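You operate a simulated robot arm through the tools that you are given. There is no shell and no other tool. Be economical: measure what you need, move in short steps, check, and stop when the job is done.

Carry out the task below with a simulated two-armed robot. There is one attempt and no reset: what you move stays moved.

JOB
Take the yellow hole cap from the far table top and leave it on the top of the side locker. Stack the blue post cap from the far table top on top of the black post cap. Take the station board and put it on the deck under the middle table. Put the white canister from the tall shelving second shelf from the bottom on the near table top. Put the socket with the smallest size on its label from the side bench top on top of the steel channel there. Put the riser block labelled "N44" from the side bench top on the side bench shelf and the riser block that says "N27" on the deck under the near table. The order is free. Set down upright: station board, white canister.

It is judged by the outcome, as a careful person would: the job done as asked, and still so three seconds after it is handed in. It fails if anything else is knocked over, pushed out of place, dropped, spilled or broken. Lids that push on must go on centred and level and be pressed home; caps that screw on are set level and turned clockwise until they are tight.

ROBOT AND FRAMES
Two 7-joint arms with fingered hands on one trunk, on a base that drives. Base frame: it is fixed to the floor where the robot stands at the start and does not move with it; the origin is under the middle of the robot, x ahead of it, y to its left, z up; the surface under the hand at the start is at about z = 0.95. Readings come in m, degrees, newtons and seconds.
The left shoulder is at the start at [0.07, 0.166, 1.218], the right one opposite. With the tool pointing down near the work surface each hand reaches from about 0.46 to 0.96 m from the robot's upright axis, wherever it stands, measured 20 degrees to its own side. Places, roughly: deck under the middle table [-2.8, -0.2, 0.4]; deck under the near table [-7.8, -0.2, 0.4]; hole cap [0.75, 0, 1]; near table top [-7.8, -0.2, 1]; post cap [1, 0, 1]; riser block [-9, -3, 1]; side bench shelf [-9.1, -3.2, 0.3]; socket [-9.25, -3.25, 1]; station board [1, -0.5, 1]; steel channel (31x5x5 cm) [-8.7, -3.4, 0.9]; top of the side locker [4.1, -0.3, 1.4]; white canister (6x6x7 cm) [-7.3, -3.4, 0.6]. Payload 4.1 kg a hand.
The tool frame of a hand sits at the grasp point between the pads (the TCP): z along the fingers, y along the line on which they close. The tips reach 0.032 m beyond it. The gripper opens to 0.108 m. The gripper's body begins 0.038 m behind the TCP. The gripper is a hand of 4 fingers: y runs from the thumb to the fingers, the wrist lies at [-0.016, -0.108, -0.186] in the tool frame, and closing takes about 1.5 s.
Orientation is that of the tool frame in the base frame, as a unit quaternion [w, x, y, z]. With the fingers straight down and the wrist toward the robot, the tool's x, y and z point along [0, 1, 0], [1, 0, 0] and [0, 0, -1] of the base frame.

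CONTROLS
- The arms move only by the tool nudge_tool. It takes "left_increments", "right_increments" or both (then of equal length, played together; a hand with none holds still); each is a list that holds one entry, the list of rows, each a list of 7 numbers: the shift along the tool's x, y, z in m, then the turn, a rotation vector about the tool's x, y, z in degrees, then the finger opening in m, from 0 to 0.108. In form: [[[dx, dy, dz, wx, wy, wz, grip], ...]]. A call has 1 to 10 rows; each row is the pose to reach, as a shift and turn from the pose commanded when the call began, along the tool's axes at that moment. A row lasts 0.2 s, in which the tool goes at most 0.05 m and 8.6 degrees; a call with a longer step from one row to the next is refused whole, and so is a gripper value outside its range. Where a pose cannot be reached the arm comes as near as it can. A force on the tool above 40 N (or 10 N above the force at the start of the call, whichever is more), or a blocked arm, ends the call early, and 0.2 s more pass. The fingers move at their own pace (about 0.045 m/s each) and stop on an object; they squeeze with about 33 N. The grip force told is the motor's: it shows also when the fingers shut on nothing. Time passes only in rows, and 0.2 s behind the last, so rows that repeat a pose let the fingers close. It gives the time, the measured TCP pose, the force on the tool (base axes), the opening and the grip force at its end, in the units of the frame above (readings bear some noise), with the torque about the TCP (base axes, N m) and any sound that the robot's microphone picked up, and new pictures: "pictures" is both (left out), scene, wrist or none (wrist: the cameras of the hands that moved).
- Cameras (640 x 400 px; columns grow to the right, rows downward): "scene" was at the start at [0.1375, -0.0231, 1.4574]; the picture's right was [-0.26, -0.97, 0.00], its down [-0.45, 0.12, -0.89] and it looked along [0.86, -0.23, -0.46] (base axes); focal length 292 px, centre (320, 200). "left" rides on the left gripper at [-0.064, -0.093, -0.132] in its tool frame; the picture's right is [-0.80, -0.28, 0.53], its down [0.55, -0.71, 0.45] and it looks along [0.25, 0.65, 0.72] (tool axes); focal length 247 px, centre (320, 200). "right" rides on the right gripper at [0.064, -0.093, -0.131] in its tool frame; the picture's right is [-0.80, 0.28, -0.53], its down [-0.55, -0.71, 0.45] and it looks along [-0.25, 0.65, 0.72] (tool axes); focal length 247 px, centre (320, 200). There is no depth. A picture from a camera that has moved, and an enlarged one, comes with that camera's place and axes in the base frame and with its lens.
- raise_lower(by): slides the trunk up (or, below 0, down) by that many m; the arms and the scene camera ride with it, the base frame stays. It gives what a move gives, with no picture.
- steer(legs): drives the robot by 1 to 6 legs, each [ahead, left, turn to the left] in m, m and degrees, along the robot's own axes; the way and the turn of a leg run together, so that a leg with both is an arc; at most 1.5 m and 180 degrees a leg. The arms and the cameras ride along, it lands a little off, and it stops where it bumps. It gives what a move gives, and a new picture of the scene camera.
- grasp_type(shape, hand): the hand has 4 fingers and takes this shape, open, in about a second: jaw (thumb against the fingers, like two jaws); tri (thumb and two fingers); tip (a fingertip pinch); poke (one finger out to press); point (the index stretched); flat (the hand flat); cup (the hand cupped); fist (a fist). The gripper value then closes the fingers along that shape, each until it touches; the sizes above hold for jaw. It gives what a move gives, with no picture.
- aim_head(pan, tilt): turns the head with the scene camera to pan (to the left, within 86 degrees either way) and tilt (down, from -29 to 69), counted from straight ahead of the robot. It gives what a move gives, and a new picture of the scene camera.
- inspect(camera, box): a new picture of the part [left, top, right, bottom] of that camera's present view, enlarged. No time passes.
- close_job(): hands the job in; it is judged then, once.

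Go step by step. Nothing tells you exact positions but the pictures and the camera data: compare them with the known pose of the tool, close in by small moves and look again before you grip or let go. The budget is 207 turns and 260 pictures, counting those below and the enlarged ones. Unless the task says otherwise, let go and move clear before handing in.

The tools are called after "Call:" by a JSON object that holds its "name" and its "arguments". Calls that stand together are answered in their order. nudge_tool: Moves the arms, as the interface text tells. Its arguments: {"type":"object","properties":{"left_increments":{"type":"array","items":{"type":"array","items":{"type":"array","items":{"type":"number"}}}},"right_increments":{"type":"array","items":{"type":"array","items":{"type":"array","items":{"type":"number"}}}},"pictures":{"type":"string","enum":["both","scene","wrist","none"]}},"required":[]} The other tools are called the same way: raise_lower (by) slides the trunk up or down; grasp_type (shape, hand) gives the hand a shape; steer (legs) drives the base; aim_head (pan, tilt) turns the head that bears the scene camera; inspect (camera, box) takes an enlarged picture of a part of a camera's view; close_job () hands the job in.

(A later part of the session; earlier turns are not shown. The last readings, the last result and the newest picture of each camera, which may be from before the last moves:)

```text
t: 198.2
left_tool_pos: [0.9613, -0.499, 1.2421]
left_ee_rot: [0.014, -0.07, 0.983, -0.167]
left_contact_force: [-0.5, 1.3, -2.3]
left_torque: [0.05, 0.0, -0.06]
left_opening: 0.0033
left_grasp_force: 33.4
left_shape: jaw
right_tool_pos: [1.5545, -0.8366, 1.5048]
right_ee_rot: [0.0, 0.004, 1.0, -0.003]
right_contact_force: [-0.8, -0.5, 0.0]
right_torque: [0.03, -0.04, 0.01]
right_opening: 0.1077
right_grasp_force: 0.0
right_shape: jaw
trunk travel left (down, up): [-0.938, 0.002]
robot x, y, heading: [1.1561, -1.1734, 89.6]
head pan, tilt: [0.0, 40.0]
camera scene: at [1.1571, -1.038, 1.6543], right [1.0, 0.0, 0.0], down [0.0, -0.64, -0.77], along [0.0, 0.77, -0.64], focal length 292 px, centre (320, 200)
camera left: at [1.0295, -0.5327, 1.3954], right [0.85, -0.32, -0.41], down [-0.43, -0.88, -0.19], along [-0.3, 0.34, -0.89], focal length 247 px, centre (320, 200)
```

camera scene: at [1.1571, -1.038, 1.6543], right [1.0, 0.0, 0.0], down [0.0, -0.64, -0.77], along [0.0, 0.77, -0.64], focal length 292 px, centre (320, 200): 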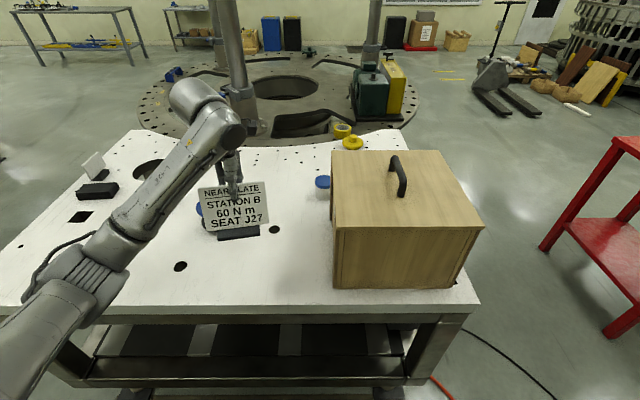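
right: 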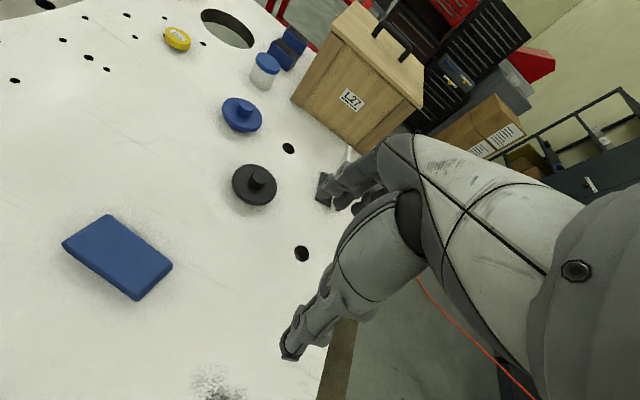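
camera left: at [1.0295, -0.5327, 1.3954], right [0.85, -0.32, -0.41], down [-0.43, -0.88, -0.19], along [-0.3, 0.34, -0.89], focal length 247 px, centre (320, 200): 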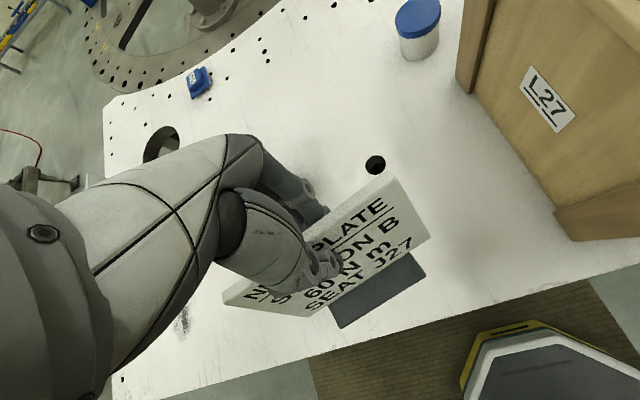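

The board is held. I'll back off and look left before driving to the middle table.

Call:
{"name": "steer", "arguments": {"legs": [[-0.5, 0, 0]]}}

Call:
{"name": "aim_head", "arguments": {"pan": 75, "tilt": 15}}

```text
t: 201.1
left_tool_pos: [0.9624, -0.9995, 1.2397]
left_ee_rot: [0.014, -0.068, 0.984, -0.165]
left_contact_force: [-0.2, -0.3, -1.3]
left_torque: [0.07, 0.01, 0.05]
left_opening: 0.0036
left_grasp_force: 33.2
left_shape: jaw
right_tool_pos: [1.5532, -1.3409, 1.5041]
right_ee_rot: [-0.001, 0.006, 1.0, -0.003]
right_contact_force: [-0.3, 0.2, -0.4]
right_torque: [0.04, 0.0, 0.01]
right_opening: 0.1078
right_grasp_force: 0.0
right_shape: jaw
trunk travel left (down, up): [-0.938, 0.002]
robot x, y, heading: [1.1546, -1.6782, 89.5]
head pan, tilt: [0.0, 40.0]
camera scene: at [1.1553, -1.5401, 1.6514], right [1.0, -0.01, 0.0], down [-0.01, -0.64, -0.77], along [0.01, 0.77, -0.64], focal length 292 px, centre (320, 200)
```

scene: 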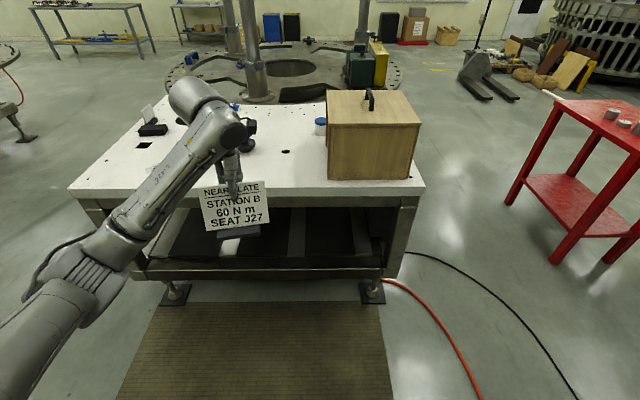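

```text
t: 202.6
left_tool_pos: [0.9624, -0.9997, 1.2396]
left_ee_rot: [0.013, -0.067, 0.984, -0.166]
left_contact_force: [0.5, 0.1, -2.2]
left_torque: [0.06, -0.01, -0.01]
left_opening: 0.0036
left_grasp_force: 33.4
left_shape: jaw
right_tool_pos: [1.5552, -1.3402, 1.5038]
right_ee_rot: [-0.001, 0.006, 1.0, -0.002]
right_contact_force: [0.4, 0.2, -0.2]
right_torque: [-0.02, 0.01, -0.03]
right_opening: 0.1075
right_grasp_force: 0.1
right_shape: jaw
trunk travel left (down, up): [-0.938, 0.002]
robot x, y, heading: [1.1572, -1.6788, 89.4]
head pan, tilt: [75.0, 15.0]
camera scene: at [1.0651, -1.5996, 1.6909], right [0.27, 0.96, 0.0], down [0.25, -0.07, -0.97], along [-0.93, 0.26, -0.26], focal length 292 px, centre (320, 200)
```

scene: 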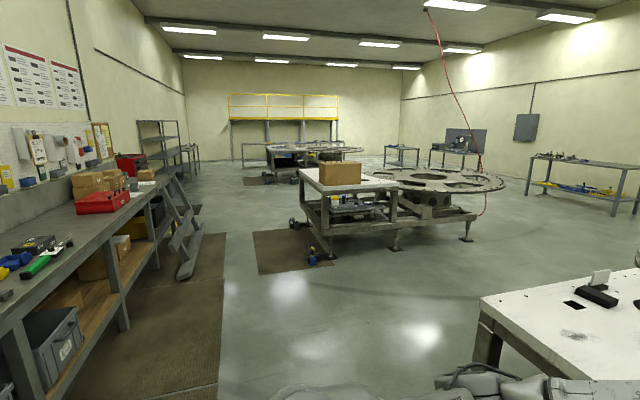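

The way to the middle table is open. I'll drive there at y ≈ -1.7.

Call:
{"name": "steer", "arguments": {"legs": [[0, 1.4, 0.5], [0, 1.4, 0], [0, 1.1, 0]]}}

Call:
{"name": "aim_head", "arguments": {"pan": 0, "tilt": 40}}

```text
t: 221.1
left_tool_pos: [-2.8664, -0.9711, 1.2398]
left_ee_rot: [0.014, -0.073, 0.984, -0.165]
left_contact_force: [0.2, 0.1, -1.4]
left_torque: [-0.02, -0.01, -0.02]
left_opening: 0.0032
left_grasp_force: 32.8
left_shape: jaw
right_tool_pos: [-2.2692, -1.3048, 1.5026]
right_ee_rot: [-0.001, -0.001, 1.0, -0.002]
right_contact_force: [-1.2, 0.4, -1.1]
right_torque: [0.02, 0.02, -0.02]
right_opening: 0.1079
right_grasp_force: 0.1
right_shape: jaw
trunk travel left (down, up): [-0.938, 0.002]
robot x, y, heading: [-2.6663, -1.6464, 90.1]
head pan, tilt: [75.0, 15.0]
camera scene: at [-2.7553, -1.5697, 1.691], right [0.26, 0.97, 0.0], down [0.25, -0.07, -0.97], along [-0.93, 0.25, -0.26], focal length 292 px, centre (320, 200)
```

scene: 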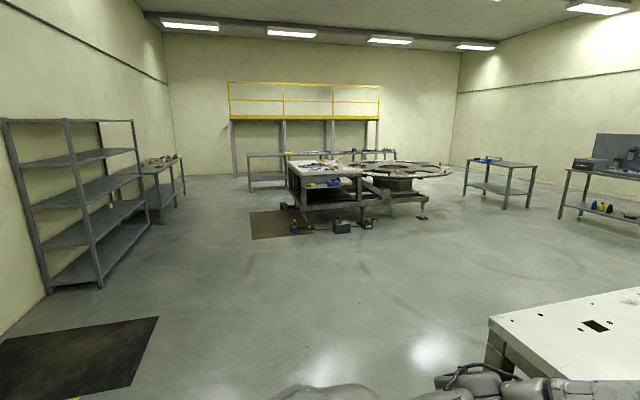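

```text
t: 222.5
left_tool_pos: [-2.8668, -0.9702, 1.2395]
left_ee_rot: [0.014, -0.074, 0.983, -0.165]
left_contact_force: [-0.3, 0.1, -1.8]
left_torque: [0.05, -0.03, 0.0]
left_opening: 0.0035
left_grasp_force: 32.7
left_shape: jaw
right_tool_pos: [-2.2709, -1.3047, 1.5029]
right_ee_rot: [-0.001, -0.001, 1.0, -0.002]
right_contact_force: [0.3, -1.1, -0.9]
right_torque: [-0.03, 0.01, 0.01]
right_opening: 0.1078
right_grasp_force: 0.2
right_shape: jaw
trunk travel left (down, up): [-0.938, 0.002]
robot x, y, heading: [-2.6638, -1.6475, 89.9]
head pan, tilt: [0.0, 40.0]
camera scene: at [-2.6666, -1.5086, 1.6514], right [1.0, 0.0, 0.0], down [0.0, -0.64, -0.77], along [0.0, 0.77, -0.64], focal length 292 px, centre (320, 200)
```

scene: 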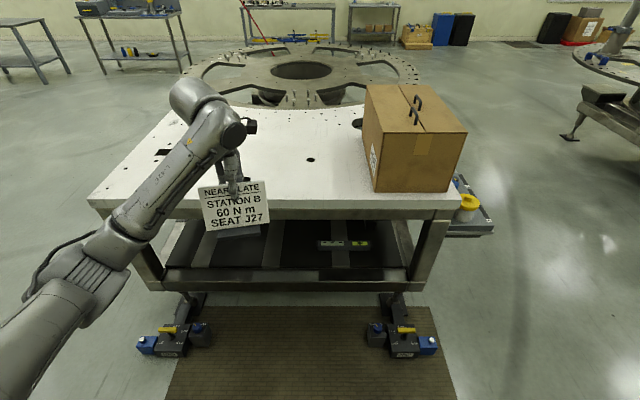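

The middle table's deck is visible beneath. I'll lower the trunk to look under it at deck height.

Call:
{"name": "raise_lower", "arguments": {"by": -0.62}}

Call:
{"name": "aim_head", "arguments": {"pan": 0, "tilt": 25}}

```text
refused: -0.62 is not a number from -0.4 to 0.4
```

```text
t: 223.3
left_tool_pos: [-2.8664, -0.9694, 1.2393]
left_ee_rot: [0.014, -0.073, 0.983, -0.165]
left_contact_force: [0.4, -0.5, -1.7]
left_torque: [0.05, 0.0, 0.03]
left_opening: 0.0032
left_grasp_force: 32.9
left_shape: jaw
right_tool_pos: [-2.2713, -1.3044, 1.5051]
right_ee_rot: [-0.001, -0.001, 1.0, -0.003]
right_contact_force: [-0.1, -0.2, 0.1]
right_torque: [0.02, 0.01, 0.02]
right_opening: 0.1077
right_grasp_force: 0.0
right_shape: jaw
trunk travel left (down, up): [-0.938, 0.002]
robot x, y, heading: [-2.6641, -1.6435, 90.2]
head pan, tilt: [0.0, 25.0]
camera scene: at [-2.6664, -1.5015, 1.6746], right [1.0, 0.0, 0.0], down [0.0, -0.42, -0.91], along [0.0, 0.91, -0.42], focal length 292 px, centre (320, 200)
```

scene: 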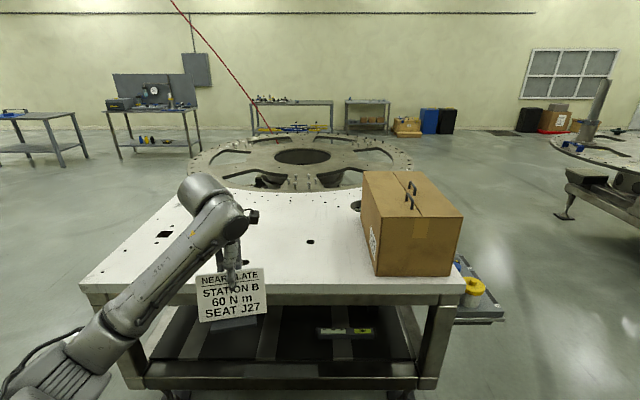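

Call:
{"name": "raise_lower", "arguments": {"by": -0.4}}

Call:
{"name": "raise_lower", "arguments": {"by": -0.22}}

Call:
{"name": "aim_head", "arguments": {"pan": 0, "tilt": 30}}

```text
t: 227.1
left_tool_pos: [-2.8663, -0.9705, 0.8389]
left_ee_rot: [0.014, -0.074, 0.983, -0.165]
left_contact_force: [-0.6, 0.2, -2.9]
left_torque: [0.01, 0.0, -0.01]
left_opening: 0.0032
left_grasp_force: 32.9
left_shape: jaw
right_tool_pos: [-2.2697, -1.3049, 1.1049]
right_ee_rot: [-0.002, -0.001, 1.0, -0.001]
right_contact_force: [-0.4, 0.2, 0.0]
right_torque: [0.04, 0.02, 0.0]
right_opening: 0.1073
right_grasp_force: 0.0
right_shape: jaw
trunk travel left (down, up): [-0.538, 0.402]
robot x, y, heading: [-2.6634, -1.6462, 89.9]
head pan, tilt: [0.0, 25.0]
```

```text
t: 229.4
left_tool_pos: [-2.8667, -0.9703, 0.6197]
left_ee_rot: [0.014, -0.074, 0.983, -0.166]
left_contact_force: [0.4, 0.7, -2.2]
left_torque: [0.08, 0.0, 0.0]
left_opening: 0.0033
left_grasp_force: 33.0
left_shape: jaw
right_tool_pos: [-2.2704, -1.3049, 0.8833]
right_ee_rot: [-0.001, -0.001, 1.0, -0.001]
right_contact_force: [-1.2, 0.3, 0.2]
right_torque: [0.01, -0.05, 0.0]
right_opening: 0.1075
right_grasp_force: 0.0
right_shape: jaw
trunk travel left (down, up): [-0.318, 0.622]
robot x, y, heading: [-2.6657, -1.6417, 90.3]
head pan, tilt: [0.0, 25.0]
```

```text
t: 230.1
left_tool_pos: [-2.8667, -0.9707, 0.6206]
left_ee_rot: [0.014, -0.073, 0.983, -0.166]
left_contact_force: [0.1, -0.2, -2.9]
left_torque: [0.05, 0.01, -0.02]
left_opening: 0.0032
left_grasp_force: 33.3
left_shape: jaw
right_tool_pos: [-2.2703, -1.3042, 0.8834]
right_ee_rot: [-0.002, -0.001, 1.0, -0.001]
right_contact_force: [-0.6, 0.4, 0.4]
right_torque: [-0.01, 0.01, -0.01]
right_opening: 0.1076
right_grasp_force: 0.0
right_shape: jaw
trunk travel left (down, up): [-0.318, 0.622]
robot x, y, heading: [-2.6677, -1.645, 90.2]
head pan, tilt: [0.0, 30.0]
camera scene: at [-2.6663, -1.5034, 1.0467], right [1.0, 0.0, 0.0], down [0.0, -0.5, -0.87], along [0.0, 0.87, -0.5], focal length 292 px, centre (320, 200)
```

scene: 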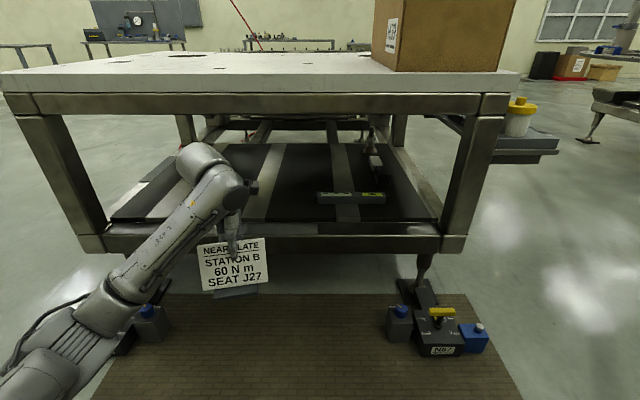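

The deck surface is at about z 0.43 with its front edge near y -0.58, and the upper beam's underside is at about 0.83. I'll line up at x ≈ -2.85, lower the trunk and tilt the hand so the wrist stays low for entry.

Call:
{"name": "steer", "arguments": {"legs": [[0.12, 0.185, 0]]}}

Call:
{"name": "raise_lower", "arguments": {"by": -0.14}}

Call:
{"name": "nudge_tool", "arguments": {"left_increments": [[[0, 0.01, -0.02, -7, 0, 0, 0], [0, 0.02, -0.045, -14, 0, 0, 0], [0, 0.03, -0.07, -21, 0, 0, 0], [0, 0.04, -0.09, -28, 0, 0, 0], [0, 0.04, -0.1, -35, 0, 0, 0], [0, 0.04, -0.11, -40, 0, 0, 0]]]}}

```text
t: 231.8
left_tool_pos: [-3.0507, -0.8566, 0.6217]
left_ee_rot: [0.015, -0.074, 0.984, -0.164]
left_contact_force: [-0.9, 0.5, -2.2]
left_torque: [0.0, -0.02, -0.01]
left_opening: 0.0034
left_grasp_force: 33.0
left_shape: jaw
right_tool_pos: [-2.4552, -1.1904, 0.8855]
right_ee_rot: [-0.001, -0.001, 1.0, -0.002]
right_contact_force: [1.1, 0.1, 0.1]
right_torque: [0.01, -0.01, 0.01]
right_opening: 0.1078
right_grasp_force: 0.1
right_shape: jaw
trunk travel left (down, up): [-0.318, 0.622]
robot x, y, heading: [-2.845, -1.5323, 90.5]
head pan, tilt: [0.0, 30.0]
camera scene: at [-2.8501, -1.3978, 1.0494], right [1.0, 0.0, 0.0], down [0.0, -0.49, -0.87], along [0.0, 0.87, -0.49], focal length 292 px, centre (320, 200)
```

scene: 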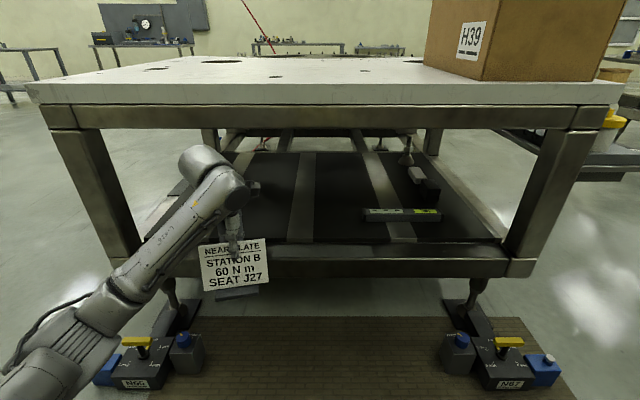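

```text
t: 233.4
left_tool_pos: [-3.05, -0.8513, 0.4758]
left_ee_rot: [0.014, -0.073, 0.983, -0.168]
left_contact_force: [0.0, 0.0, -1.3]
left_torque: [0.01, 0.05, -0.01]
left_opening: 0.0034
left_grasp_force: 32.5
left_shape: jaw
right_tool_pos: [-2.4527, -1.1837, 0.7422]
right_ee_rot: [-0.002, -0.001, 1.0, -0.005]
right_contact_force: [-1.1, 0.7, 1.3]
right_torque: [0.01, -0.01, -0.03]
right_opening: 0.1081
right_grasp_force: 0.0
right_shape: jaw
trunk travel left (down, up): [-0.178, 0.762]
robot x, y, heading: [-2.85, -1.5294, 89.9]
head pan, tilt: [0.0, 30.0]
```

```text
t: 234.8
left_tool_pos: [-3.062, -0.7771, 0.5654]
left_ee_rot: [-0.012, -0.075, 0.981, 0.177]
left_contact_force: [0.0, 0.5, -1.0]
left_torque: [-0.05, -0.01, 0.0]
left_opening: 0.0033
left_grasp_force: 33.0
left_shape: jaw
right_tool_pos: [-2.454, -1.182, 0.7417]
right_ee_rot: [-0.002, -0.001, 1.0, -0.006]
right_contact_force: [-0.6, 0.2, 0.5]
right_torque: [-0.01, 0.0, 0.03]
right_opening: 0.1081
right_grasp_force: 0.0
right_shape: jaw
trunk travel left (down, up): [-0.178, 0.762]
robot x, y, heading: [-2.8456, -1.5288, 90.1]
head pan, tilt: [0.0, 30.0]
camera scene: at [-2.8495, -1.3968, 0.9095], right [1.0, 0.0, 0.0], down [0.0, -0.49, -0.87], along [0.0, 0.87, -0.49], focal length 292 px, centre (320, 200)
camera left: at [-2.9781, -0.8986, 0.6555], right [0.8, 0.04, -0.6], down [-0.47, -0.58, -0.67], along [-0.37, 0.81, -0.45], focal length 247 px, centre (320, 200)
```

scene: 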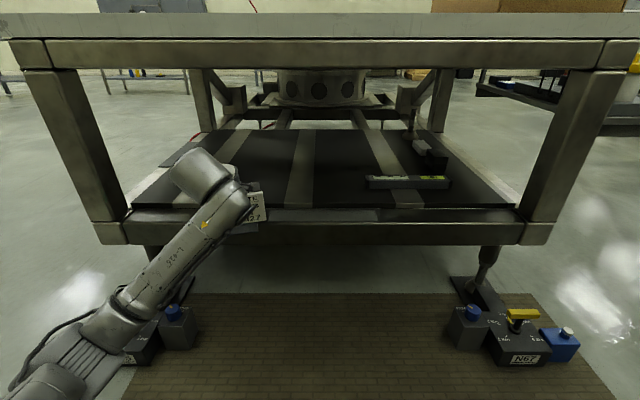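
left: 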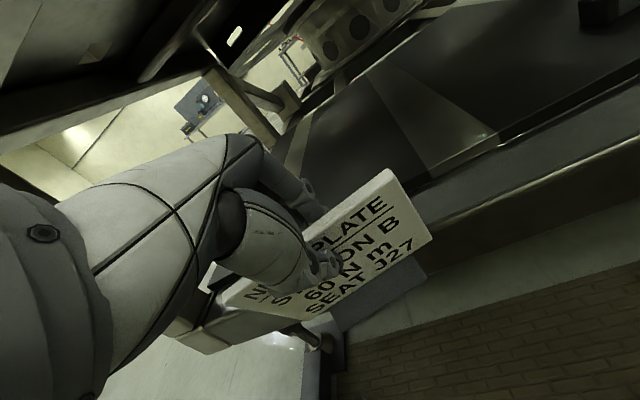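

Deck height refines to about z 0.40, so there is enough room. I'll raise slightly and drive in, then look.

Call:
{"name": "nudge_tool", "arguments": {"left_increments": [[[0, -0.01, -0.02, 0, 0, 0, 0]]], "pictures": "none"}}

Call:
{"name": "steer", "arguments": {"legs": [[0.2, 0, 0]]}}

Call:
{"name": "inspect", "arguments": {"camera": "left", "box": [0, 0, 640, 400]}}

```text
t: 235.2
left_tool_pos: [-3.06, -0.7926, 0.5806]
left_ee_rot: [-0.012, -0.074, 0.981, 0.177]
left_contact_force: [0.2, 0.4, -2.5]
left_torque: [-0.06, 0.0, 0.02]
left_opening: 0.0033
left_grasp_force: 33.0
left_shape: jaw
right_tool_pos: [-2.4528, -1.1844, 0.7415]
right_ee_rot: [-0.002, -0.001, 1.0, -0.005]
right_contact_force: [0.2, 0.0, 0.2]
right_torque: [0.02, 0.0, -0.03]
right_opening: 0.1077
right_grasp_force: 0.1
right_shape: jaw
trunk travel left (down, up): [-0.178, 0.762]
robot x, y, heading: [-2.8497, -1.5253, 90.2]
head pan, tilt: [0.0, 30.0]
```

```text
t: 236.8
left_tool_pos: [-3.0653, -0.5961, 0.5798]
left_ee_rot: [-0.012, -0.078, 0.981, 0.176]
left_contact_force: [-0.6, 0.4, -1.6]
left_torque: [-0.01, 0.0, 0.02]
left_opening: 0.0034
left_grasp_force: 33.5
left_shape: jaw
right_tool_pos: [-2.4571, -0.9829, 0.7423]
right_ee_rot: [-0.002, -0.006, 1.0, -0.005]
right_contact_force: [-0.3, 0.4, 0.1]
right_torque: [0.0, 0.02, -0.03]
right_opening: 0.108
right_grasp_force: 0.1
right_shape: jaw
trunk travel left (down, up): [-0.178, 0.762]
robot x, y, heading: [-2.8481, -1.3317, 90.5]
head pan, tilt: [0.0, 30.0]
camera scene: at [-2.8517, -1.199, 0.9095], right [1.0, 0.01, 0.0], down [0.01, -0.49, -0.87], along [-0.01, 0.87, -0.49], focal length 292 px, centre (320, 200)
```

scene: 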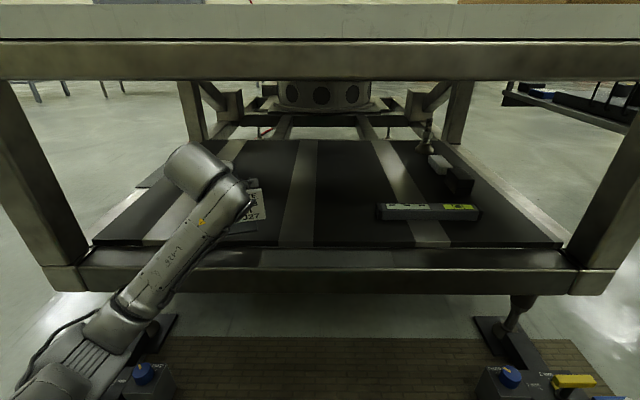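

```text
1.00 times, centred on (320, 200) of left (not enlarged: the box is as wide or as high as the picture)
camera zoom: at [-2.982, -0.7172, 0.6711], right [0.8, 0.05, -0.6], down [-0.46, -0.58, -0.67], along [-0.38, 0.81, -0.45], focal length 247 px, centre (320, 200)
```

zoom: 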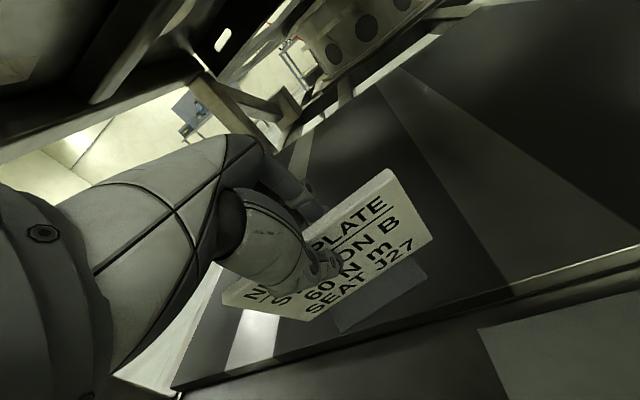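

The way in is clear. I'll drive in a further 0.17 m.

Call:
{"name": "steer", "arguments": {"legs": [[0.17, 0, -0.4]]}}

Call:
{"name": "inspect", "arguments": {"camera": "left", "box": [0, 0, 640, 400]}}

```text
t: 238.3
left_tool_pos: [-3.0615, -0.4196, 0.572]
left_ee_rot: [-0.012, -0.075, 0.982, 0.172]
left_contact_force: [0.8, -0.1, -1.5]
left_torque: [-0.06, -0.06, -0.03]
left_opening: 0.0035
left_grasp_force: 32.9
left_shape: jaw
right_tool_pos: [-2.4557, -0.8096, 0.738]
right_ee_rot: [-0.002, 0.0, 1.0, -0.01]
right_contact_force: [-0.2, 0.5, -0.6]
right_torque: [0.01, -0.01, 0.02]
right_opening: 0.108
right_grasp_force: 0.0
right_shape: jaw
trunk travel left (down, up): [-0.178, 0.762]
robot x, y, heading: [-2.8484, -1.1626, 90.2]
head pan, tilt: [0.0, 30.0]
camera scene: at [-2.8515, -1.0205, 0.9096], right [1.0, 0.0, 0.0], down [0.0, -0.5, -0.87], along [0.0, 0.87, -0.5], focal length 292 px, centre (320, 200)
```

scene: 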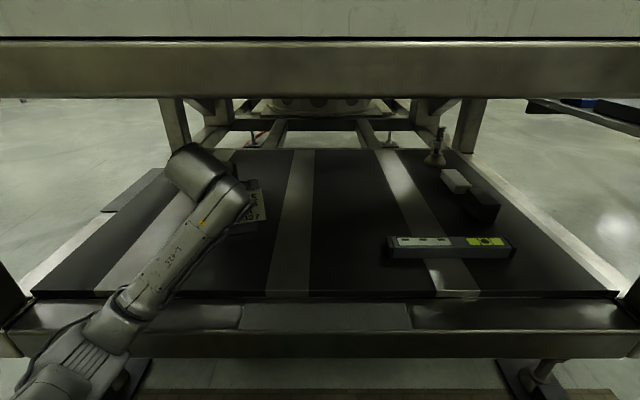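

```text
1.00 times, centred on (320, 200) of left (not enlarged: the box is as wide or as high as the picture)
camera zoom: at [-2.9777, -0.5399, 0.6647], right [0.8, 0.03, -0.6], down [-0.47, -0.59, -0.66], along [-0.37, 0.81, -0.46], focal length 247 px, centre (320, 200)
```

zoom: 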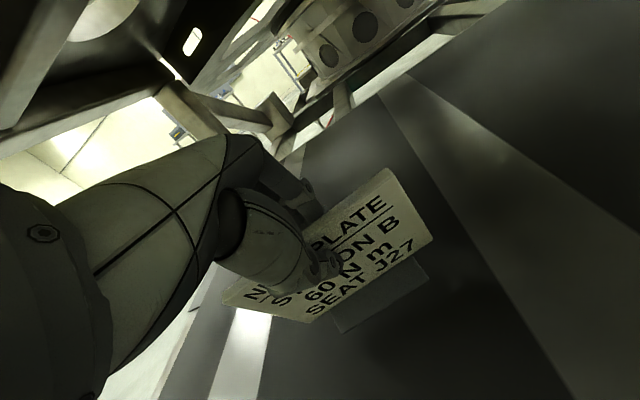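

Position is good. I'll rotate the board upright above the deck.

Call:
{"name": "nudge_tool", "arguments": {"left_increments": [[[0, 0, 0, 7, 0, 0, 0], [0, 0, 0, 14, 0, 0, 0], [0, 0, 0, 21, 0, 0, 0], [0, 0, 0, 28, 0, 0, 0], [0, 0, 0, 35, 0, 0, 0], [0, 0, 0, 40, 0, 0, 0]]]}}

```text
t: 239.7
left_tool_pos: [-3.0609, -0.4202, 0.5708]
left_ee_rot: [0.013, -0.072, 0.982, -0.175]
left_contact_force: [-0.9, 0.1, -1.8]
left_torque: [0.02, 0.02, 0.0]
left_opening: 0.0035
left_grasp_force: 33.2
left_shape: jaw
right_tool_pos: [-2.4556, -0.809, 0.7362]
right_ee_rot: [-0.002, 0.0, 1.0, -0.01]
right_contact_force: [0.3, 0.4, -0.1]
right_torque: [0.01, -0.02, -0.01]
right_opening: 0.1082
right_grasp_force: 0.2
right_shape: jaw
trunk travel left (down, up): [-0.178, 0.762]
robot x, y, heading: [-2.8448, -1.16, 89.8]
head pan, tilt: [0.0, 30.0]
camera scene: at [-2.8515, -1.0208, 0.9097], right [1.0, 0.0, 0.0], down [0.0, -0.5, -0.87], along [0.0, 0.87, -0.5], focal length 292 px, centre (320, 200)
camera left: at [-2.9915, -0.451, 0.7261], right [0.86, -0.33, -0.4], down [-0.42, -0.89, -0.18], along [-0.3, 0.32, -0.9], focal length 247 px, centre (320, 200)
```

scene: 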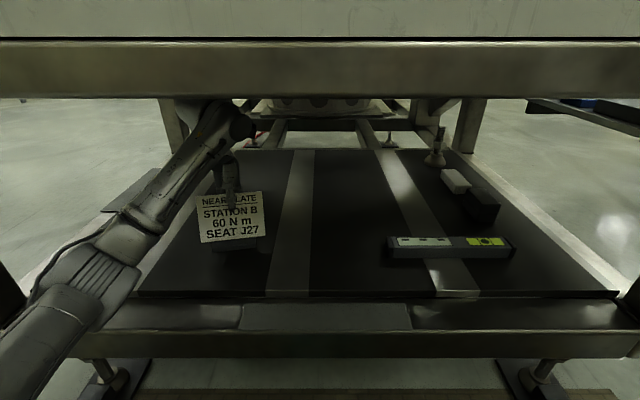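
left: 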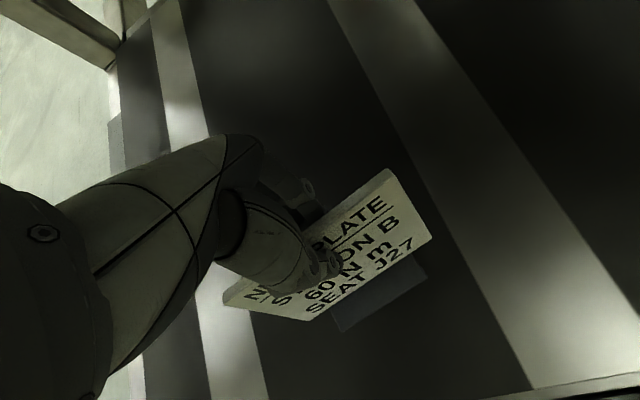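

Call:
{"name": "nudge_tool", "arguments": {"left_increments": [[[0, 0.007, 0.019, -0.5, 0, 0, 0], [0, 0.014, 0.0375, -1, 0, 0, 0], [0, 0.0165, 0.045, -1, 0, 0, 0], [0, 0.0186, 0.051, -1, 0, 0, 0], [0, 0.02, 0.055, -1, 0, 0, 0], [0, 0.0217, 0.059, -1, 0, 0, 0]]], "pictures": "scene"}}

```text
t: 240.3
left_tool_pos: [-3.06, -0.4207, 0.5465]
left_ee_rot: [0.014, -0.073, 0.986, -0.152]
left_contact_force: [-0.9, -2.9, 32.2]
left_torque: [-0.43, -0.08, -0.01]
left_opening: 0.0051
left_grasp_force: 32.4
left_shape: jaw
right_tool_pos: [-2.4555, -0.8105, 0.7353]
right_ee_rot: [-0.003, -0.001, 1.0, -0.008]
right_contact_force: [-0.5, -0.2, -0.1]
right_torque: [0.01, 0.02, -0.02]
right_opening: 0.108
right_grasp_force: 0.1
right_shape: jaw
trunk travel left (down, up): [-0.178, 0.762]
robot x, y, heading: [-2.8467, -1.1649, 89.8]
head pan, tilt: [0.0, 30.0]
stopped in row 3 (left hand): the force on the tool passed its limit at 49 N (the readings are from after the stop); the commanded pose is now the measured one
camera scene: at [-2.8507, -1.0239, 0.9109], right [1.0, 0.0, 0.0], down [0.0, -0.5, -0.87], along [0.0, 0.87, -0.5], focal length 292 px, centre (320, 200)
```

scene: 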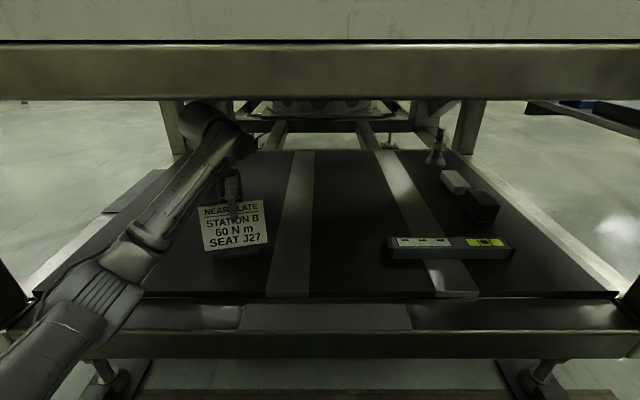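

Contact with the deck is at z ≈ 0.44. I'll ease the load before releasing.

Call:
{"name": "nudge_tool", "arguments": {"left_increments": [[[0, -0.0005, -0.002, 0.8, 0, 0, 0], [0, -0.001, -0.003, 1.6, 0, 0, 0], [0, -0.001, -0.003, 1.6, 0, 0, 0]]], "pictures": "none"}}

```text
t: 241.1
left_tool_pos: [-3.0602, -0.4197, 0.5459]
left_ee_rot: [0.015, -0.074, 0.983, -0.169]
left_contact_force: [-2.3, 9.5, 33.8]
left_torque: [-0.1, -0.03, 0.05]
left_opening: 0.0052
left_grasp_force: 33.4
left_shape: jaw
right_tool_pos: [-2.4557, -0.8114, 0.7359]
right_ee_rot: [-0.003, -0.001, 1.0, -0.009]
right_contact_force: [0.4, 0.0, 0.7]
right_torque: [0.03, 0.02, 0.0]
right_opening: 0.108
right_grasp_force: 0.0
right_shape: jaw
trunk travel left (down, up): [-0.178, 0.762]
robot x, y, heading: [-2.8459, -1.159, 90.2]
head pan, tilt: [0.0, 30.0]
```

Call:
{"name": "nudge_tool", "arguments": {"left_increments": [[[0, -0.001, -0.002, 0, 0, 0, 0], [0, -0.0015, -0.004, 0, 0, 0, 0], [0, -0.0018, -0.005, 0, 0, 0, 0], [0, -0.0018, -0.005, 0, 0, 0, 0]]], "pictures": "none"}}

```text
t: 242.1
left_tool_pos: [-3.0602, -0.4201, 0.5467]
left_ee_rot: [0.014, -0.073, 0.982, -0.172]
left_contact_force: [-1.5, 1.2, 12.6]
left_torque: [-0.07, -0.02, 0.03]
left_opening: 0.0053
left_grasp_force: 32.7
left_shape: jaw
right_tool_pos: [-2.4551, -0.8106, 0.736]
right_ee_rot: [-0.002, 0.0, 1.0, -0.011]
right_contact_force: [0.4, 0.3, -1.1]
right_torque: [0.0, -0.02, -0.01]
right_opening: 0.1082
right_grasp_force: 0.0
right_shape: jaw
trunk travel left (down, up): [-0.178, 0.762]
robot x, y, heading: [-2.8498, -1.1645, 90.2]
head pan, tilt: [0.0, 30.0]
```

Call:
{"name": "nudge_tool", "arguments": {"left_increments": [[[0, 0, 0, 0, 0, 0, 0.02], [0, 0, 0, 0, 0, 0, 0.045], [0, 0, 0, 0, 0, 0, 0.06], [0, 0, 0, 0, 0, 0, 0.06], [0, 0, 0, 0, 0, 0, 0.06], [0, 0, -0.015, 0, 0, 0, 0.06], [0, 0, -0.03, 0, 0, 0, 0.06]]]}}

```text
t: 243.7
left_tool_pos: [-3.0602, -0.4087, 0.5745]
left_ee_rot: [0.015, -0.074, 0.982, -0.172]
left_contact_force: [0.6, 0.3, 0.1]
left_torque: [-0.03, -0.01, 0.0]
left_opening: 0.0596
left_grasp_force: 0.1
left_shape: jaw
right_tool_pos: [-2.4547, -0.8096, 0.7343]
right_ee_rot: [-0.001, 0.0, 1.0, -0.01]
right_contact_force: [0.8, -0.2, 1.5]
right_torque: [0.02, 0.03, 0.01]
right_opening: 0.108
right_grasp_force: 0.0
right_shape: jaw
trunk travel left (down, up): [-0.178, 0.762]
robot x, y, heading: [-2.8486, -1.1588, 90.1]
head pan, tilt: [0.0, 30.0]
camera scene: at [-2.8514, -1.0209, 0.9097], right [1.0, 0.0, 0.0], down [0.0, -0.5, -0.87], along [0.0, 0.87, -0.5], focal length 292 px, centre (320, 200)
camera left: at [-2.9929, -0.4407, 0.73], right [0.86, -0.32, -0.4], down [-0.42, -0.89, -0.18], along [-0.3, 0.33, -0.9], focal length 247 px, centre (320, 200)
```

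scene: 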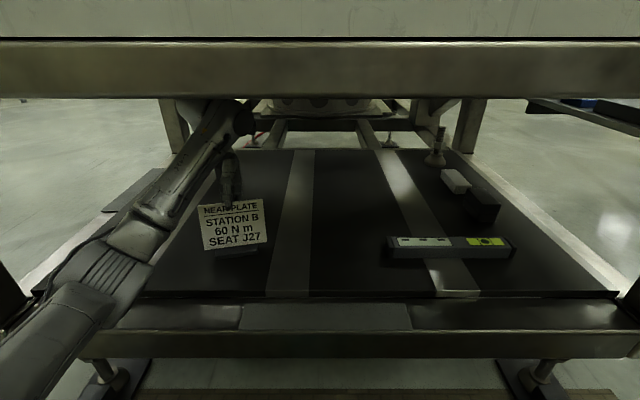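
left: 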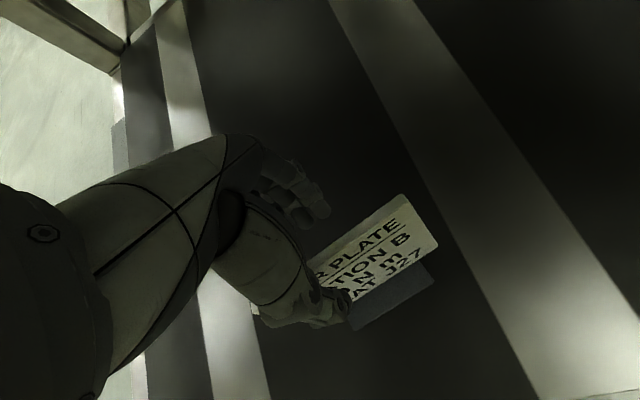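

The board stands. I'll clear the fingers over its top edge, then back out.

Call:
{"name": "nudge_tool", "arguments": {"left_increments": [[[0, 0, -0.012, 0, 0, 0, 0.06], [0, 0, -0.024, 0, 0, 0, 0.06], [0, 0, -0.032, 0, 0, 0, 0.06]]]}}

```text
t: 244.5
left_tool_pos: [-3.0651, -0.3987, 0.6074]
left_ee_rot: [0.015, -0.073, 0.982, -0.172]
left_contact_force: [-0.1, 0.2, -0.2]
left_torque: [-0.03, 0.01, 0.01]
left_opening: 0.0594
left_grasp_force: 0.1
left_shape: jaw
right_tool_pos: [-2.4559, -0.8101, 0.7349]
right_ee_rot: [-0.001, 0.0, 1.0, -0.01]
right_contact_force: [-0.9, -0.2, 0.6]
right_torque: [0.0, -0.04, -0.02]
right_opening: 0.1079
right_grasp_force: 0.1
right_shape: jaw
trunk travel left (down, up): [-0.178, 0.762]
robot x, y, heading: [-2.853, -1.1615, 90.1]
head pan, tilt: [0.0, 30.0]
camera scene: at [-2.8515, -1.0208, 0.9097], right [1.0, 0.0, 0.0], down [0.0, -0.5, -0.87], along [0.0, 0.87, -0.5], focal length 292 px, centre (320, 200)
camera left: at [-2.9959, -0.4304, 0.7625], right [0.86, -0.32, -0.4], down [-0.42, -0.89, -0.18], along [-0.3, 0.33, -0.9], focal length 247 px, centre (320, 200)
```

scene: 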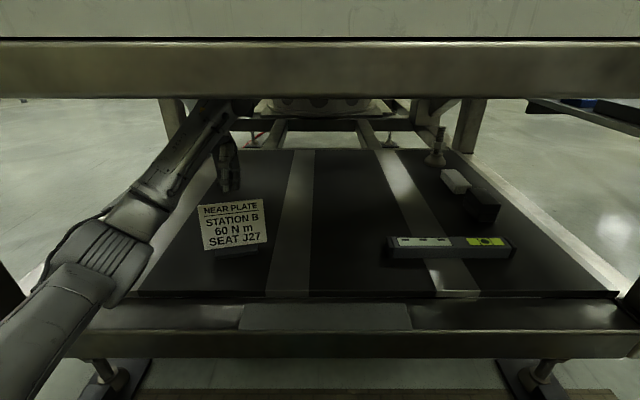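
left: 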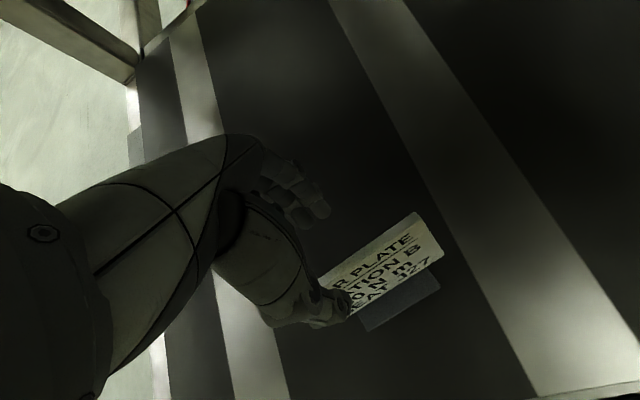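

Call:
{"name": "nudge_tool", "arguments": {"left_increments": [[[0.04, 0, 0, 0, 0, 0, 0.06], [0.08, 0, 0, 0, 0, 0, 0.06], [0.12, 0, 0, 0, 0, 0, 0.06], [0.13, -0.01, 0, -7, 0, 0, 0.06], [0.13, -0.02, 0, -14, 0, 0, 0.06], [0.13, -0.04, 0, -21, 0, 0, 0.06], [0.13, -0.06, 0, -28, 0, 0, 0.06], [0.13, -0.06, 0, -35, 0, 0, 0.06]]]}}

```text
t: 246.3
left_tool_pos: [-3.182, -0.474, 0.6273]
left_ee_rot: [-0.008, -0.075, 0.988, 0.133]
left_contact_force: [0.0, 0.1, -0.1]
left_torque: [0.0, -0.01, 0.0]
left_opening: 0.0597
left_grasp_force: 0.1
left_shape: jaw
right_tool_pos: [-2.4562, -0.8092, 0.7343]
right_ee_rot: [-0.001, -0.001, 1.0, -0.011]
right_contact_force: [1.0, 0.0, -0.8]
right_torque: [-0.01, 0.0, 0.03]
right_opening: 0.108
right_grasp_force: 0.1
right_shape: jaw
trunk travel left (down, up): [-0.178, 0.762]
robot x, y, heading: [-2.8496, -1.1611, 90.0]
head pan, tilt: [0.0, 30.0]
camera scene: at [-2.8518, -1.0207, 0.9098], right [1.0, 0.0, 0.0], down [0.0, -0.5, -0.87], along [0.0, 0.87, -0.5], focal length 292 px, centre (320, 200)
camera left: at [-3.1015, -0.5859, 0.729], right [0.81, -0.01, -0.58], down [-0.46, -0.64, -0.62], along [-0.37, 0.77, -0.52], focal length 247 px, centre (320, 200)
```

scene: 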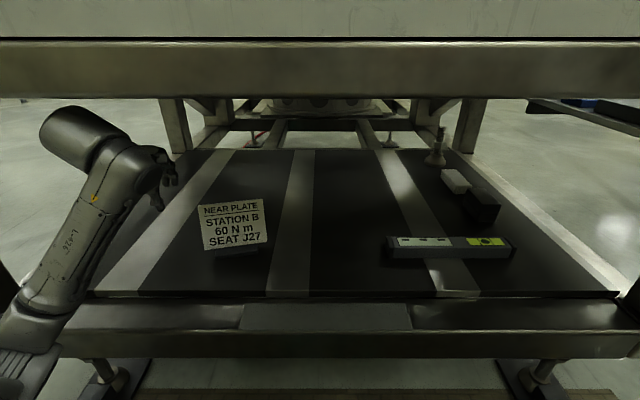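
left: 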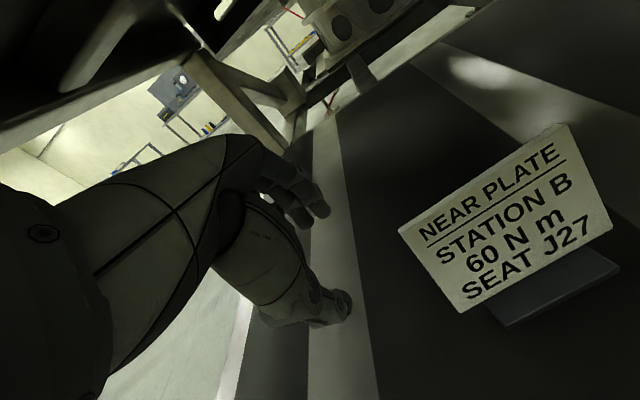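

The board stands upright on the deck. I'll back out, raise the trunk and drive toward the shelving and side bench.

Call:
{"name": "steer", "arguments": {"legs": [[-0.55, 0, 0], [0, 0, 90], [1.5, 0, 0], [1.4, 0, 0]]}}

Call:
{"name": "raise_lower", "arguments": {"by": 0.4}}

Call:
{"name": "aim_head", "arguments": {"pan": 30, "tilt": 20}}

```text
t: 266.9
left_tool_pos: [-6.456, -1.9721, 0.6242]
left_ee_rot: [0.098, 0.749, -0.649, -0.089]
left_contact_force: [-0.5, -0.5, 0.7]
left_torque: [-0.02, 0.01, 0.0]
left_opening: 0.0598
left_grasp_force: 0.1
left_shape: jaw
right_tool_pos: [-6.1126, -1.2495, 0.7336]
right_ee_rot: [0.006, -0.704, 0.71, -0.008]
right_contact_force: [-0.8, 0.3, 0.2]
right_torque: [0.0, 0.0, -0.01]
right_opening: 0.1078
right_grasp_force: 0.1
right_shape: jaw
trunk travel left (down, up): [-0.178, 0.762]
robot x, y, heading: [-5.7642, -1.6462, 179.4]
head pan, tilt: [0.0, 30.0]
camera scene: at [-5.9048, -1.6446, 0.9067], right [0.01, 1.0, 0.0], down [0.5, 0.0, -0.87], along [-0.87, 0.01, -0.5], focal length 292 px, centre (320, 200)
```

scene: 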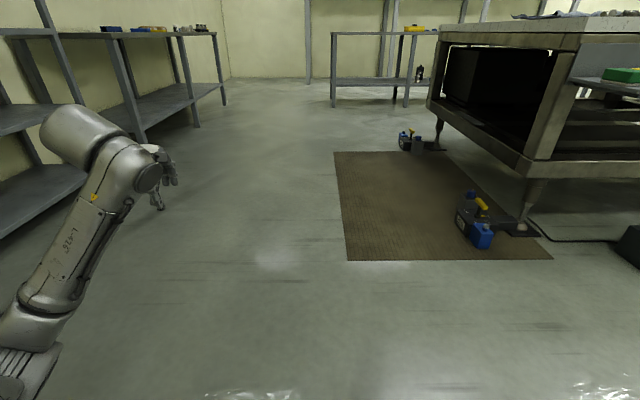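

```text
t: 270.7
left_tool_pos: [-6.4539, -1.972, 1.0241]
left_ee_rot: [0.096, 0.749, -0.65, -0.088]
left_contact_force: [-0.1, -0.7, -0.5]
left_torque: [0.01, 0.0, 0.0]
left_opening: 0.0596
left_grasp_force: 0.0
left_shape: jaw
right_tool_pos: [-6.1111, -1.247, 1.1346]
right_ee_rot: [0.006, -0.704, 0.71, -0.009]
right_contact_force: [-0.9, 0.0, -0.1]
right_torque: [-0.03, 0.01, 0.0]
right_opening: 0.1078
right_grasp_force: 0.0
right_shape: jaw
trunk travel left (down, up): [-0.578, 0.362]
robot x, y, heading: [-5.7621, -1.6443, 179.5]
head pan, tilt: [0.0, 30.0]
```

```text
t: 271.7
left_tool_pos: [-6.4541, -1.9716, 1.0246]
left_ee_rot: [0.098, 0.749, -0.649, -0.088]
left_contact_force: [-0.2, -0.4, 0.2]
left_torque: [0.01, 0.01, 0.0]
left_opening: 0.0599
left_grasp_force: 0.0
left_shape: jaw
right_tool_pos: [-6.1117, -1.248, 1.1342]
right_ee_rot: [0.007, -0.704, 0.71, -0.009]
right_contact_force: [-0.2, 0.7, 0.7]
right_torque: [0.02, -0.01, 0.02]
right_opening: 0.1076
right_grasp_force: 0.1
right_shape: jaw
trunk travel left (down, up): [-0.578, 0.362]
robot x, y, heading: [-5.7627, -1.6448, 179.7]
head pan, tilt: [30.0, 20.0]
camera scene: at [-5.8955, -1.6911, 1.3228], right [-0.49, 0.87, 0.0], down [0.3, 0.17, -0.94], along [-0.82, -0.46, -0.34], focal length 292 px, centre (320, 200)
```

scene: 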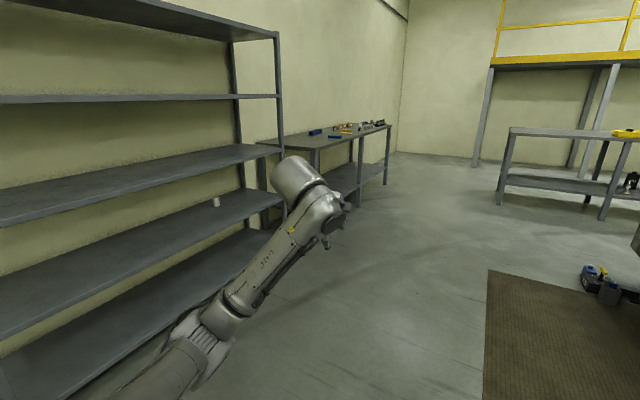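

The white canister is on the second shelf near the right end. I'll drive in front of it and face the shelving.

Call:
{"name": "steer", "arguments": {"legs": [[1.4, 0, 0], [0, 0, 90]]}}

Call:
{"name": "aim_head", "arguments": {"pan": 0, "tilt": 25}}

```text
t: 282.3
left_tool_pos: [-6.7869, -2.3516, 1.0258]
left_ee_rot: [0.131, 0.987, 0.087, 0.01]
left_contact_force: [-0.2, 0.6, 0.2]
left_torque: [0.01, 0.0, -0.03]
left_opening: 0.0598
left_grasp_force: 0.1
left_shape: jaw
right_tool_pos: [-7.5213, -2.031, 1.1342]
right_ee_rot: [-0.01, 1.0, 0.012, 0.002]
right_contact_force: [0.6, 0.2, 0.0]
right_torque: [-0.02, 0.03, 0.02]
right_opening: 0.1079
right_grasp_force: 0.1
right_shape: jaw
trunk travel left (down, up): [-0.578, 0.362]
robot x, y, heading: [-7.1367, -1.6663, -88.8]
head pan, tilt: [30.0, 20.0]
camera scene: at [-7.0865, -1.81, 1.323], right [-0.85, -0.52, -0.01], down [-0.18, 0.3, -0.94], along [0.49, -0.8, -0.35], focal length 292 px, centre (320, 200)
```

scene: 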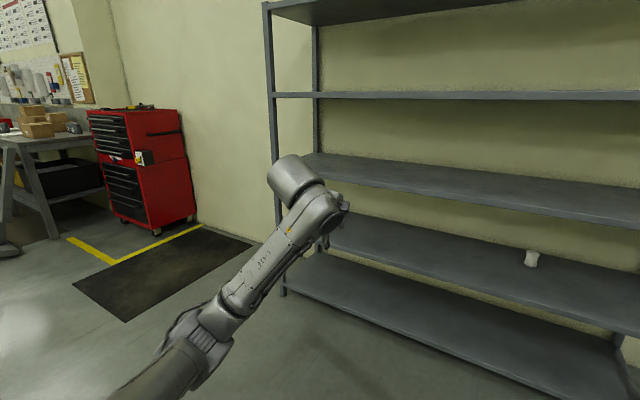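

```text
t: 283.3
left_tool_pos: [-6.7864, -2.3434, 1.0301]
left_ee_rot: [0.135, 0.987, 0.088, 0.01]
left_contact_force: [0.5, 0.0, -0.7]
left_torque: [0.0, 0.0, 0.01]
left_opening: 0.0597
left_grasp_force: 0.1
left_shape: jaw
right_tool_pos: [-7.5211, -2.0236, 1.1354]
right_ee_rot: [-0.007, 1.0, 0.012, 0.003]
right_contact_force: [0.1, 0.5, -0.1]
right_torque: [0.04, 0.0, 0.01]
right_opening: 0.1079
right_grasp_force: 0.1
right_shape: jaw
trunk travel left (down, up): [-0.578, 0.362]
robot x, y, heading: [-7.1352, -1.6697, -88.6]
head pan, tilt: [0.0, 25.0]
camera scene: at [-7.1327, -1.8229, 1.3147], right [-1.0, -0.03, 0.0], down [-0.01, 0.43, -0.9], along [0.02, -0.9, -0.43], focal length 292 px, centre (320, 200)
```

scene: 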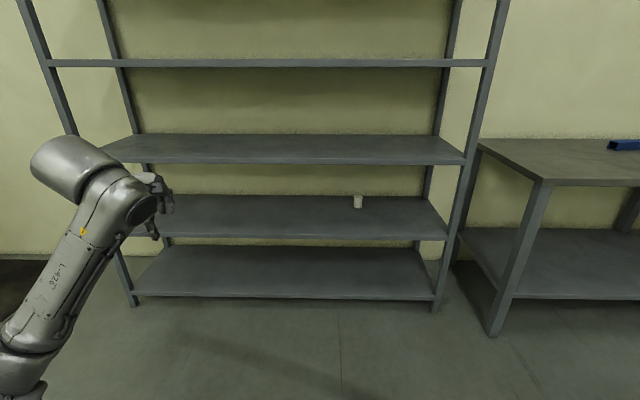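

The canister is at about [-7.33, -3.38], base z ≈ 0.52, under a shelf whose underside is at about 0.91. I'll retract the left hand, lower the trunk and approach for a better look.

Call:
{"name": "nudge_tool", "arguments": {"left_increments": [[[0, -0.04, 0, 3, 0, 0, 0.06], [0, -0.08, 0, 6, 0, 0, 0.06], [0, -0.12, 0, 9, 0, 0, 0.06], [0, -0.16, 0, 12, 0, 0, 0.06], [0, -0.2, 0, 15, 0, 0, 0.06], [0, -0.24, 0, 15, 0, 0, 0.06], [0, -0.27, 0, 15, 0, 0, 0.06]]], "pictures": "none"}}

Call:
{"name": "raise_lower", "arguments": {"by": -0.33}}

Call:
{"name": "steer", "arguments": {"legs": [[0.6, 0, -1.4]]}}

```text
t: 284.9
left_tool_pos: [-6.8008, -2.1738, 0.9701]
left_ee_rot: [0.005, 0.996, 0.087, -0.003]
left_contact_force: [0.6, -0.2, -0.2]
left_torque: [0.02, 0.01, 0.03]
left_opening: 0.06
left_grasp_force: 0.0
left_shape: jaw
left hand out of reach, approached as far as the arm can: row 5, 6, 7
right_tool_pos: [-7.5217, -2.0235, 1.1366]
right_ee_rot: [-0.006, 1.0, 0.012, 0.002]
right_contact_force: [-0.1, -0.2, 0.1]
right_torque: [-0.02, 0.02, 0.01]
right_opening: 0.1077
right_grasp_force: 0.2
right_shape: jaw
trunk travel left (down, up): [-0.578, 0.362]
robot x, y, heading: [-7.1319, -1.6712, -88.8]
head pan, tilt: [0.0, 25.0]
```

```text
t: 288.1
left_tool_pos: [-6.8001, -2.1736, 0.6406]
left_ee_rot: [0.005, 0.996, 0.087, -0.003]
left_contact_force: [0.4, -0.2, 0.7]
left_torque: [0.02, -0.03, 0.01]
left_opening: 0.06
left_grasp_force: 0.0
left_shape: jaw
right_tool_pos: [-7.5212, -2.0233, 0.8058]
right_ee_rot: [-0.006, 1.0, 0.012, 0.002]
right_contact_force: [-0.1, 0.6, 0.9]
right_torque: [-0.01, 0.03, 0.04]
right_opening: 0.108
right_grasp_force: 0.1
right_shape: jaw
trunk travel left (down, up): [-0.248, 0.692]
robot x, y, heading: [-7.1345, -1.6719, -88.4]
head pan, tilt: [0.0, 25.0]
```

```text
t: 291.6
left_tool_pos: [-6.8144, -2.7917, 0.6402]
left_ee_rot: [0.004, 0.998, 0.069, -0.003]
left_contact_force: [0.2, 0.2, 0.2]
left_torque: [0.0, 0.01, 0.0]
left_opening: 0.06
left_grasp_force: 0.1
left_shape: jaw
right_tool_pos: [-7.5292, -2.6149, 0.8054]
right_ee_rot: [-0.006, 1.0, -0.006, 0.002]
right_contact_force: [-0.2, 0.3, 0.2]
right_torque: [0.01, -0.01, -0.04]
right_opening: 0.108
right_grasp_force: 0.0
right_shape: jaw
trunk travel left (down, up): [-0.248, 0.692]
robot x, y, heading: [-7.1304, -2.2781, -90.7]
head pan, tilt: [0.0, 25.0]
camera scene: at [-7.1332, -2.4184, 0.9847], right [-1.0, 0.01, 0.0], down [0.0, 0.42, -0.91], along [-0.01, -0.91, -0.42], focal length 292 px, centre (320, 200)
```

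scene: 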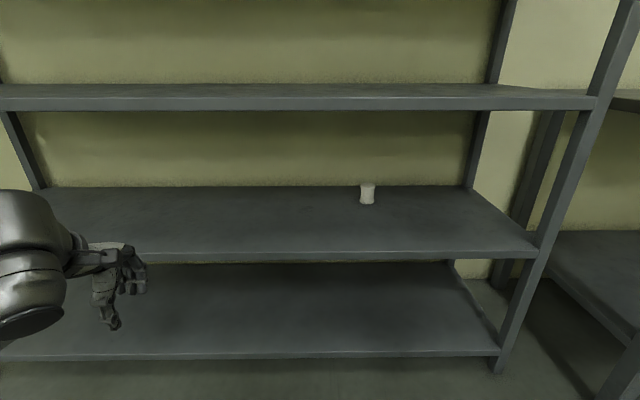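

Call:
{"name": "inspect", "arguments": {"camera": "right", "box": [0, 0, 640, 400]}}

Call:
{"name": "inspect", "arguments": {"camera": "scene", "box": [320, 160, 420, 220]}}

```text
1.00 times, centred on (320, 200) of right (not enlarged: the box is as wide or as high as the picture)
camera zoom: at [-7.4637, -2.5235, 0.9396], right [-0.8, -0.28, 0.53], down [-0.54, 0.72, -0.44], along [-0.25, -0.64, -0.73], focal length 247 px, centre (320, 200)
```

zoom: 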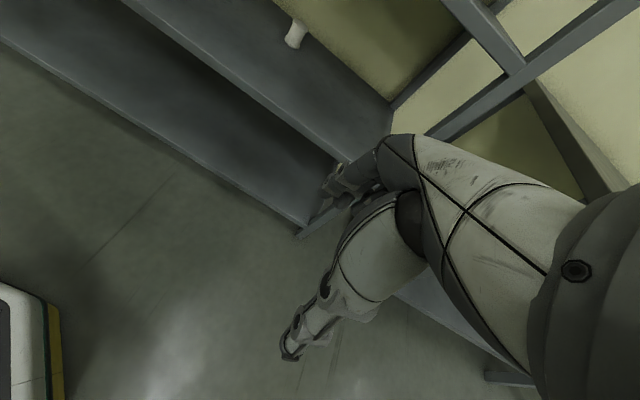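

```text
6.40 times, centred on (370, 190) of scene
camera zoom: at [-7.1332, -2.4184, 0.9847], right [-1.0, 0.01, 0.0], down [0.0, 0.42, -0.91], along [-0.01, -0.91, -0.42], focal length 1871 px, centre (0, 264)
```

zoom: 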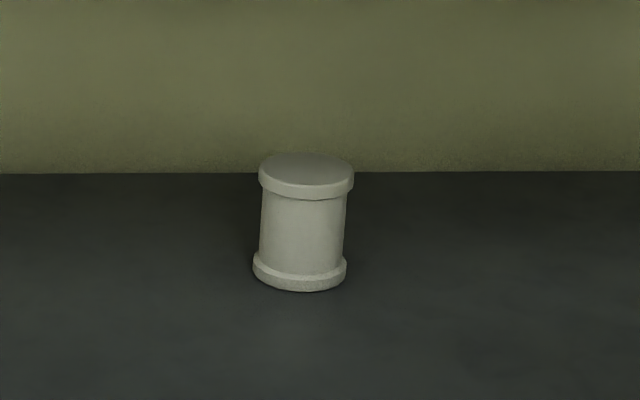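

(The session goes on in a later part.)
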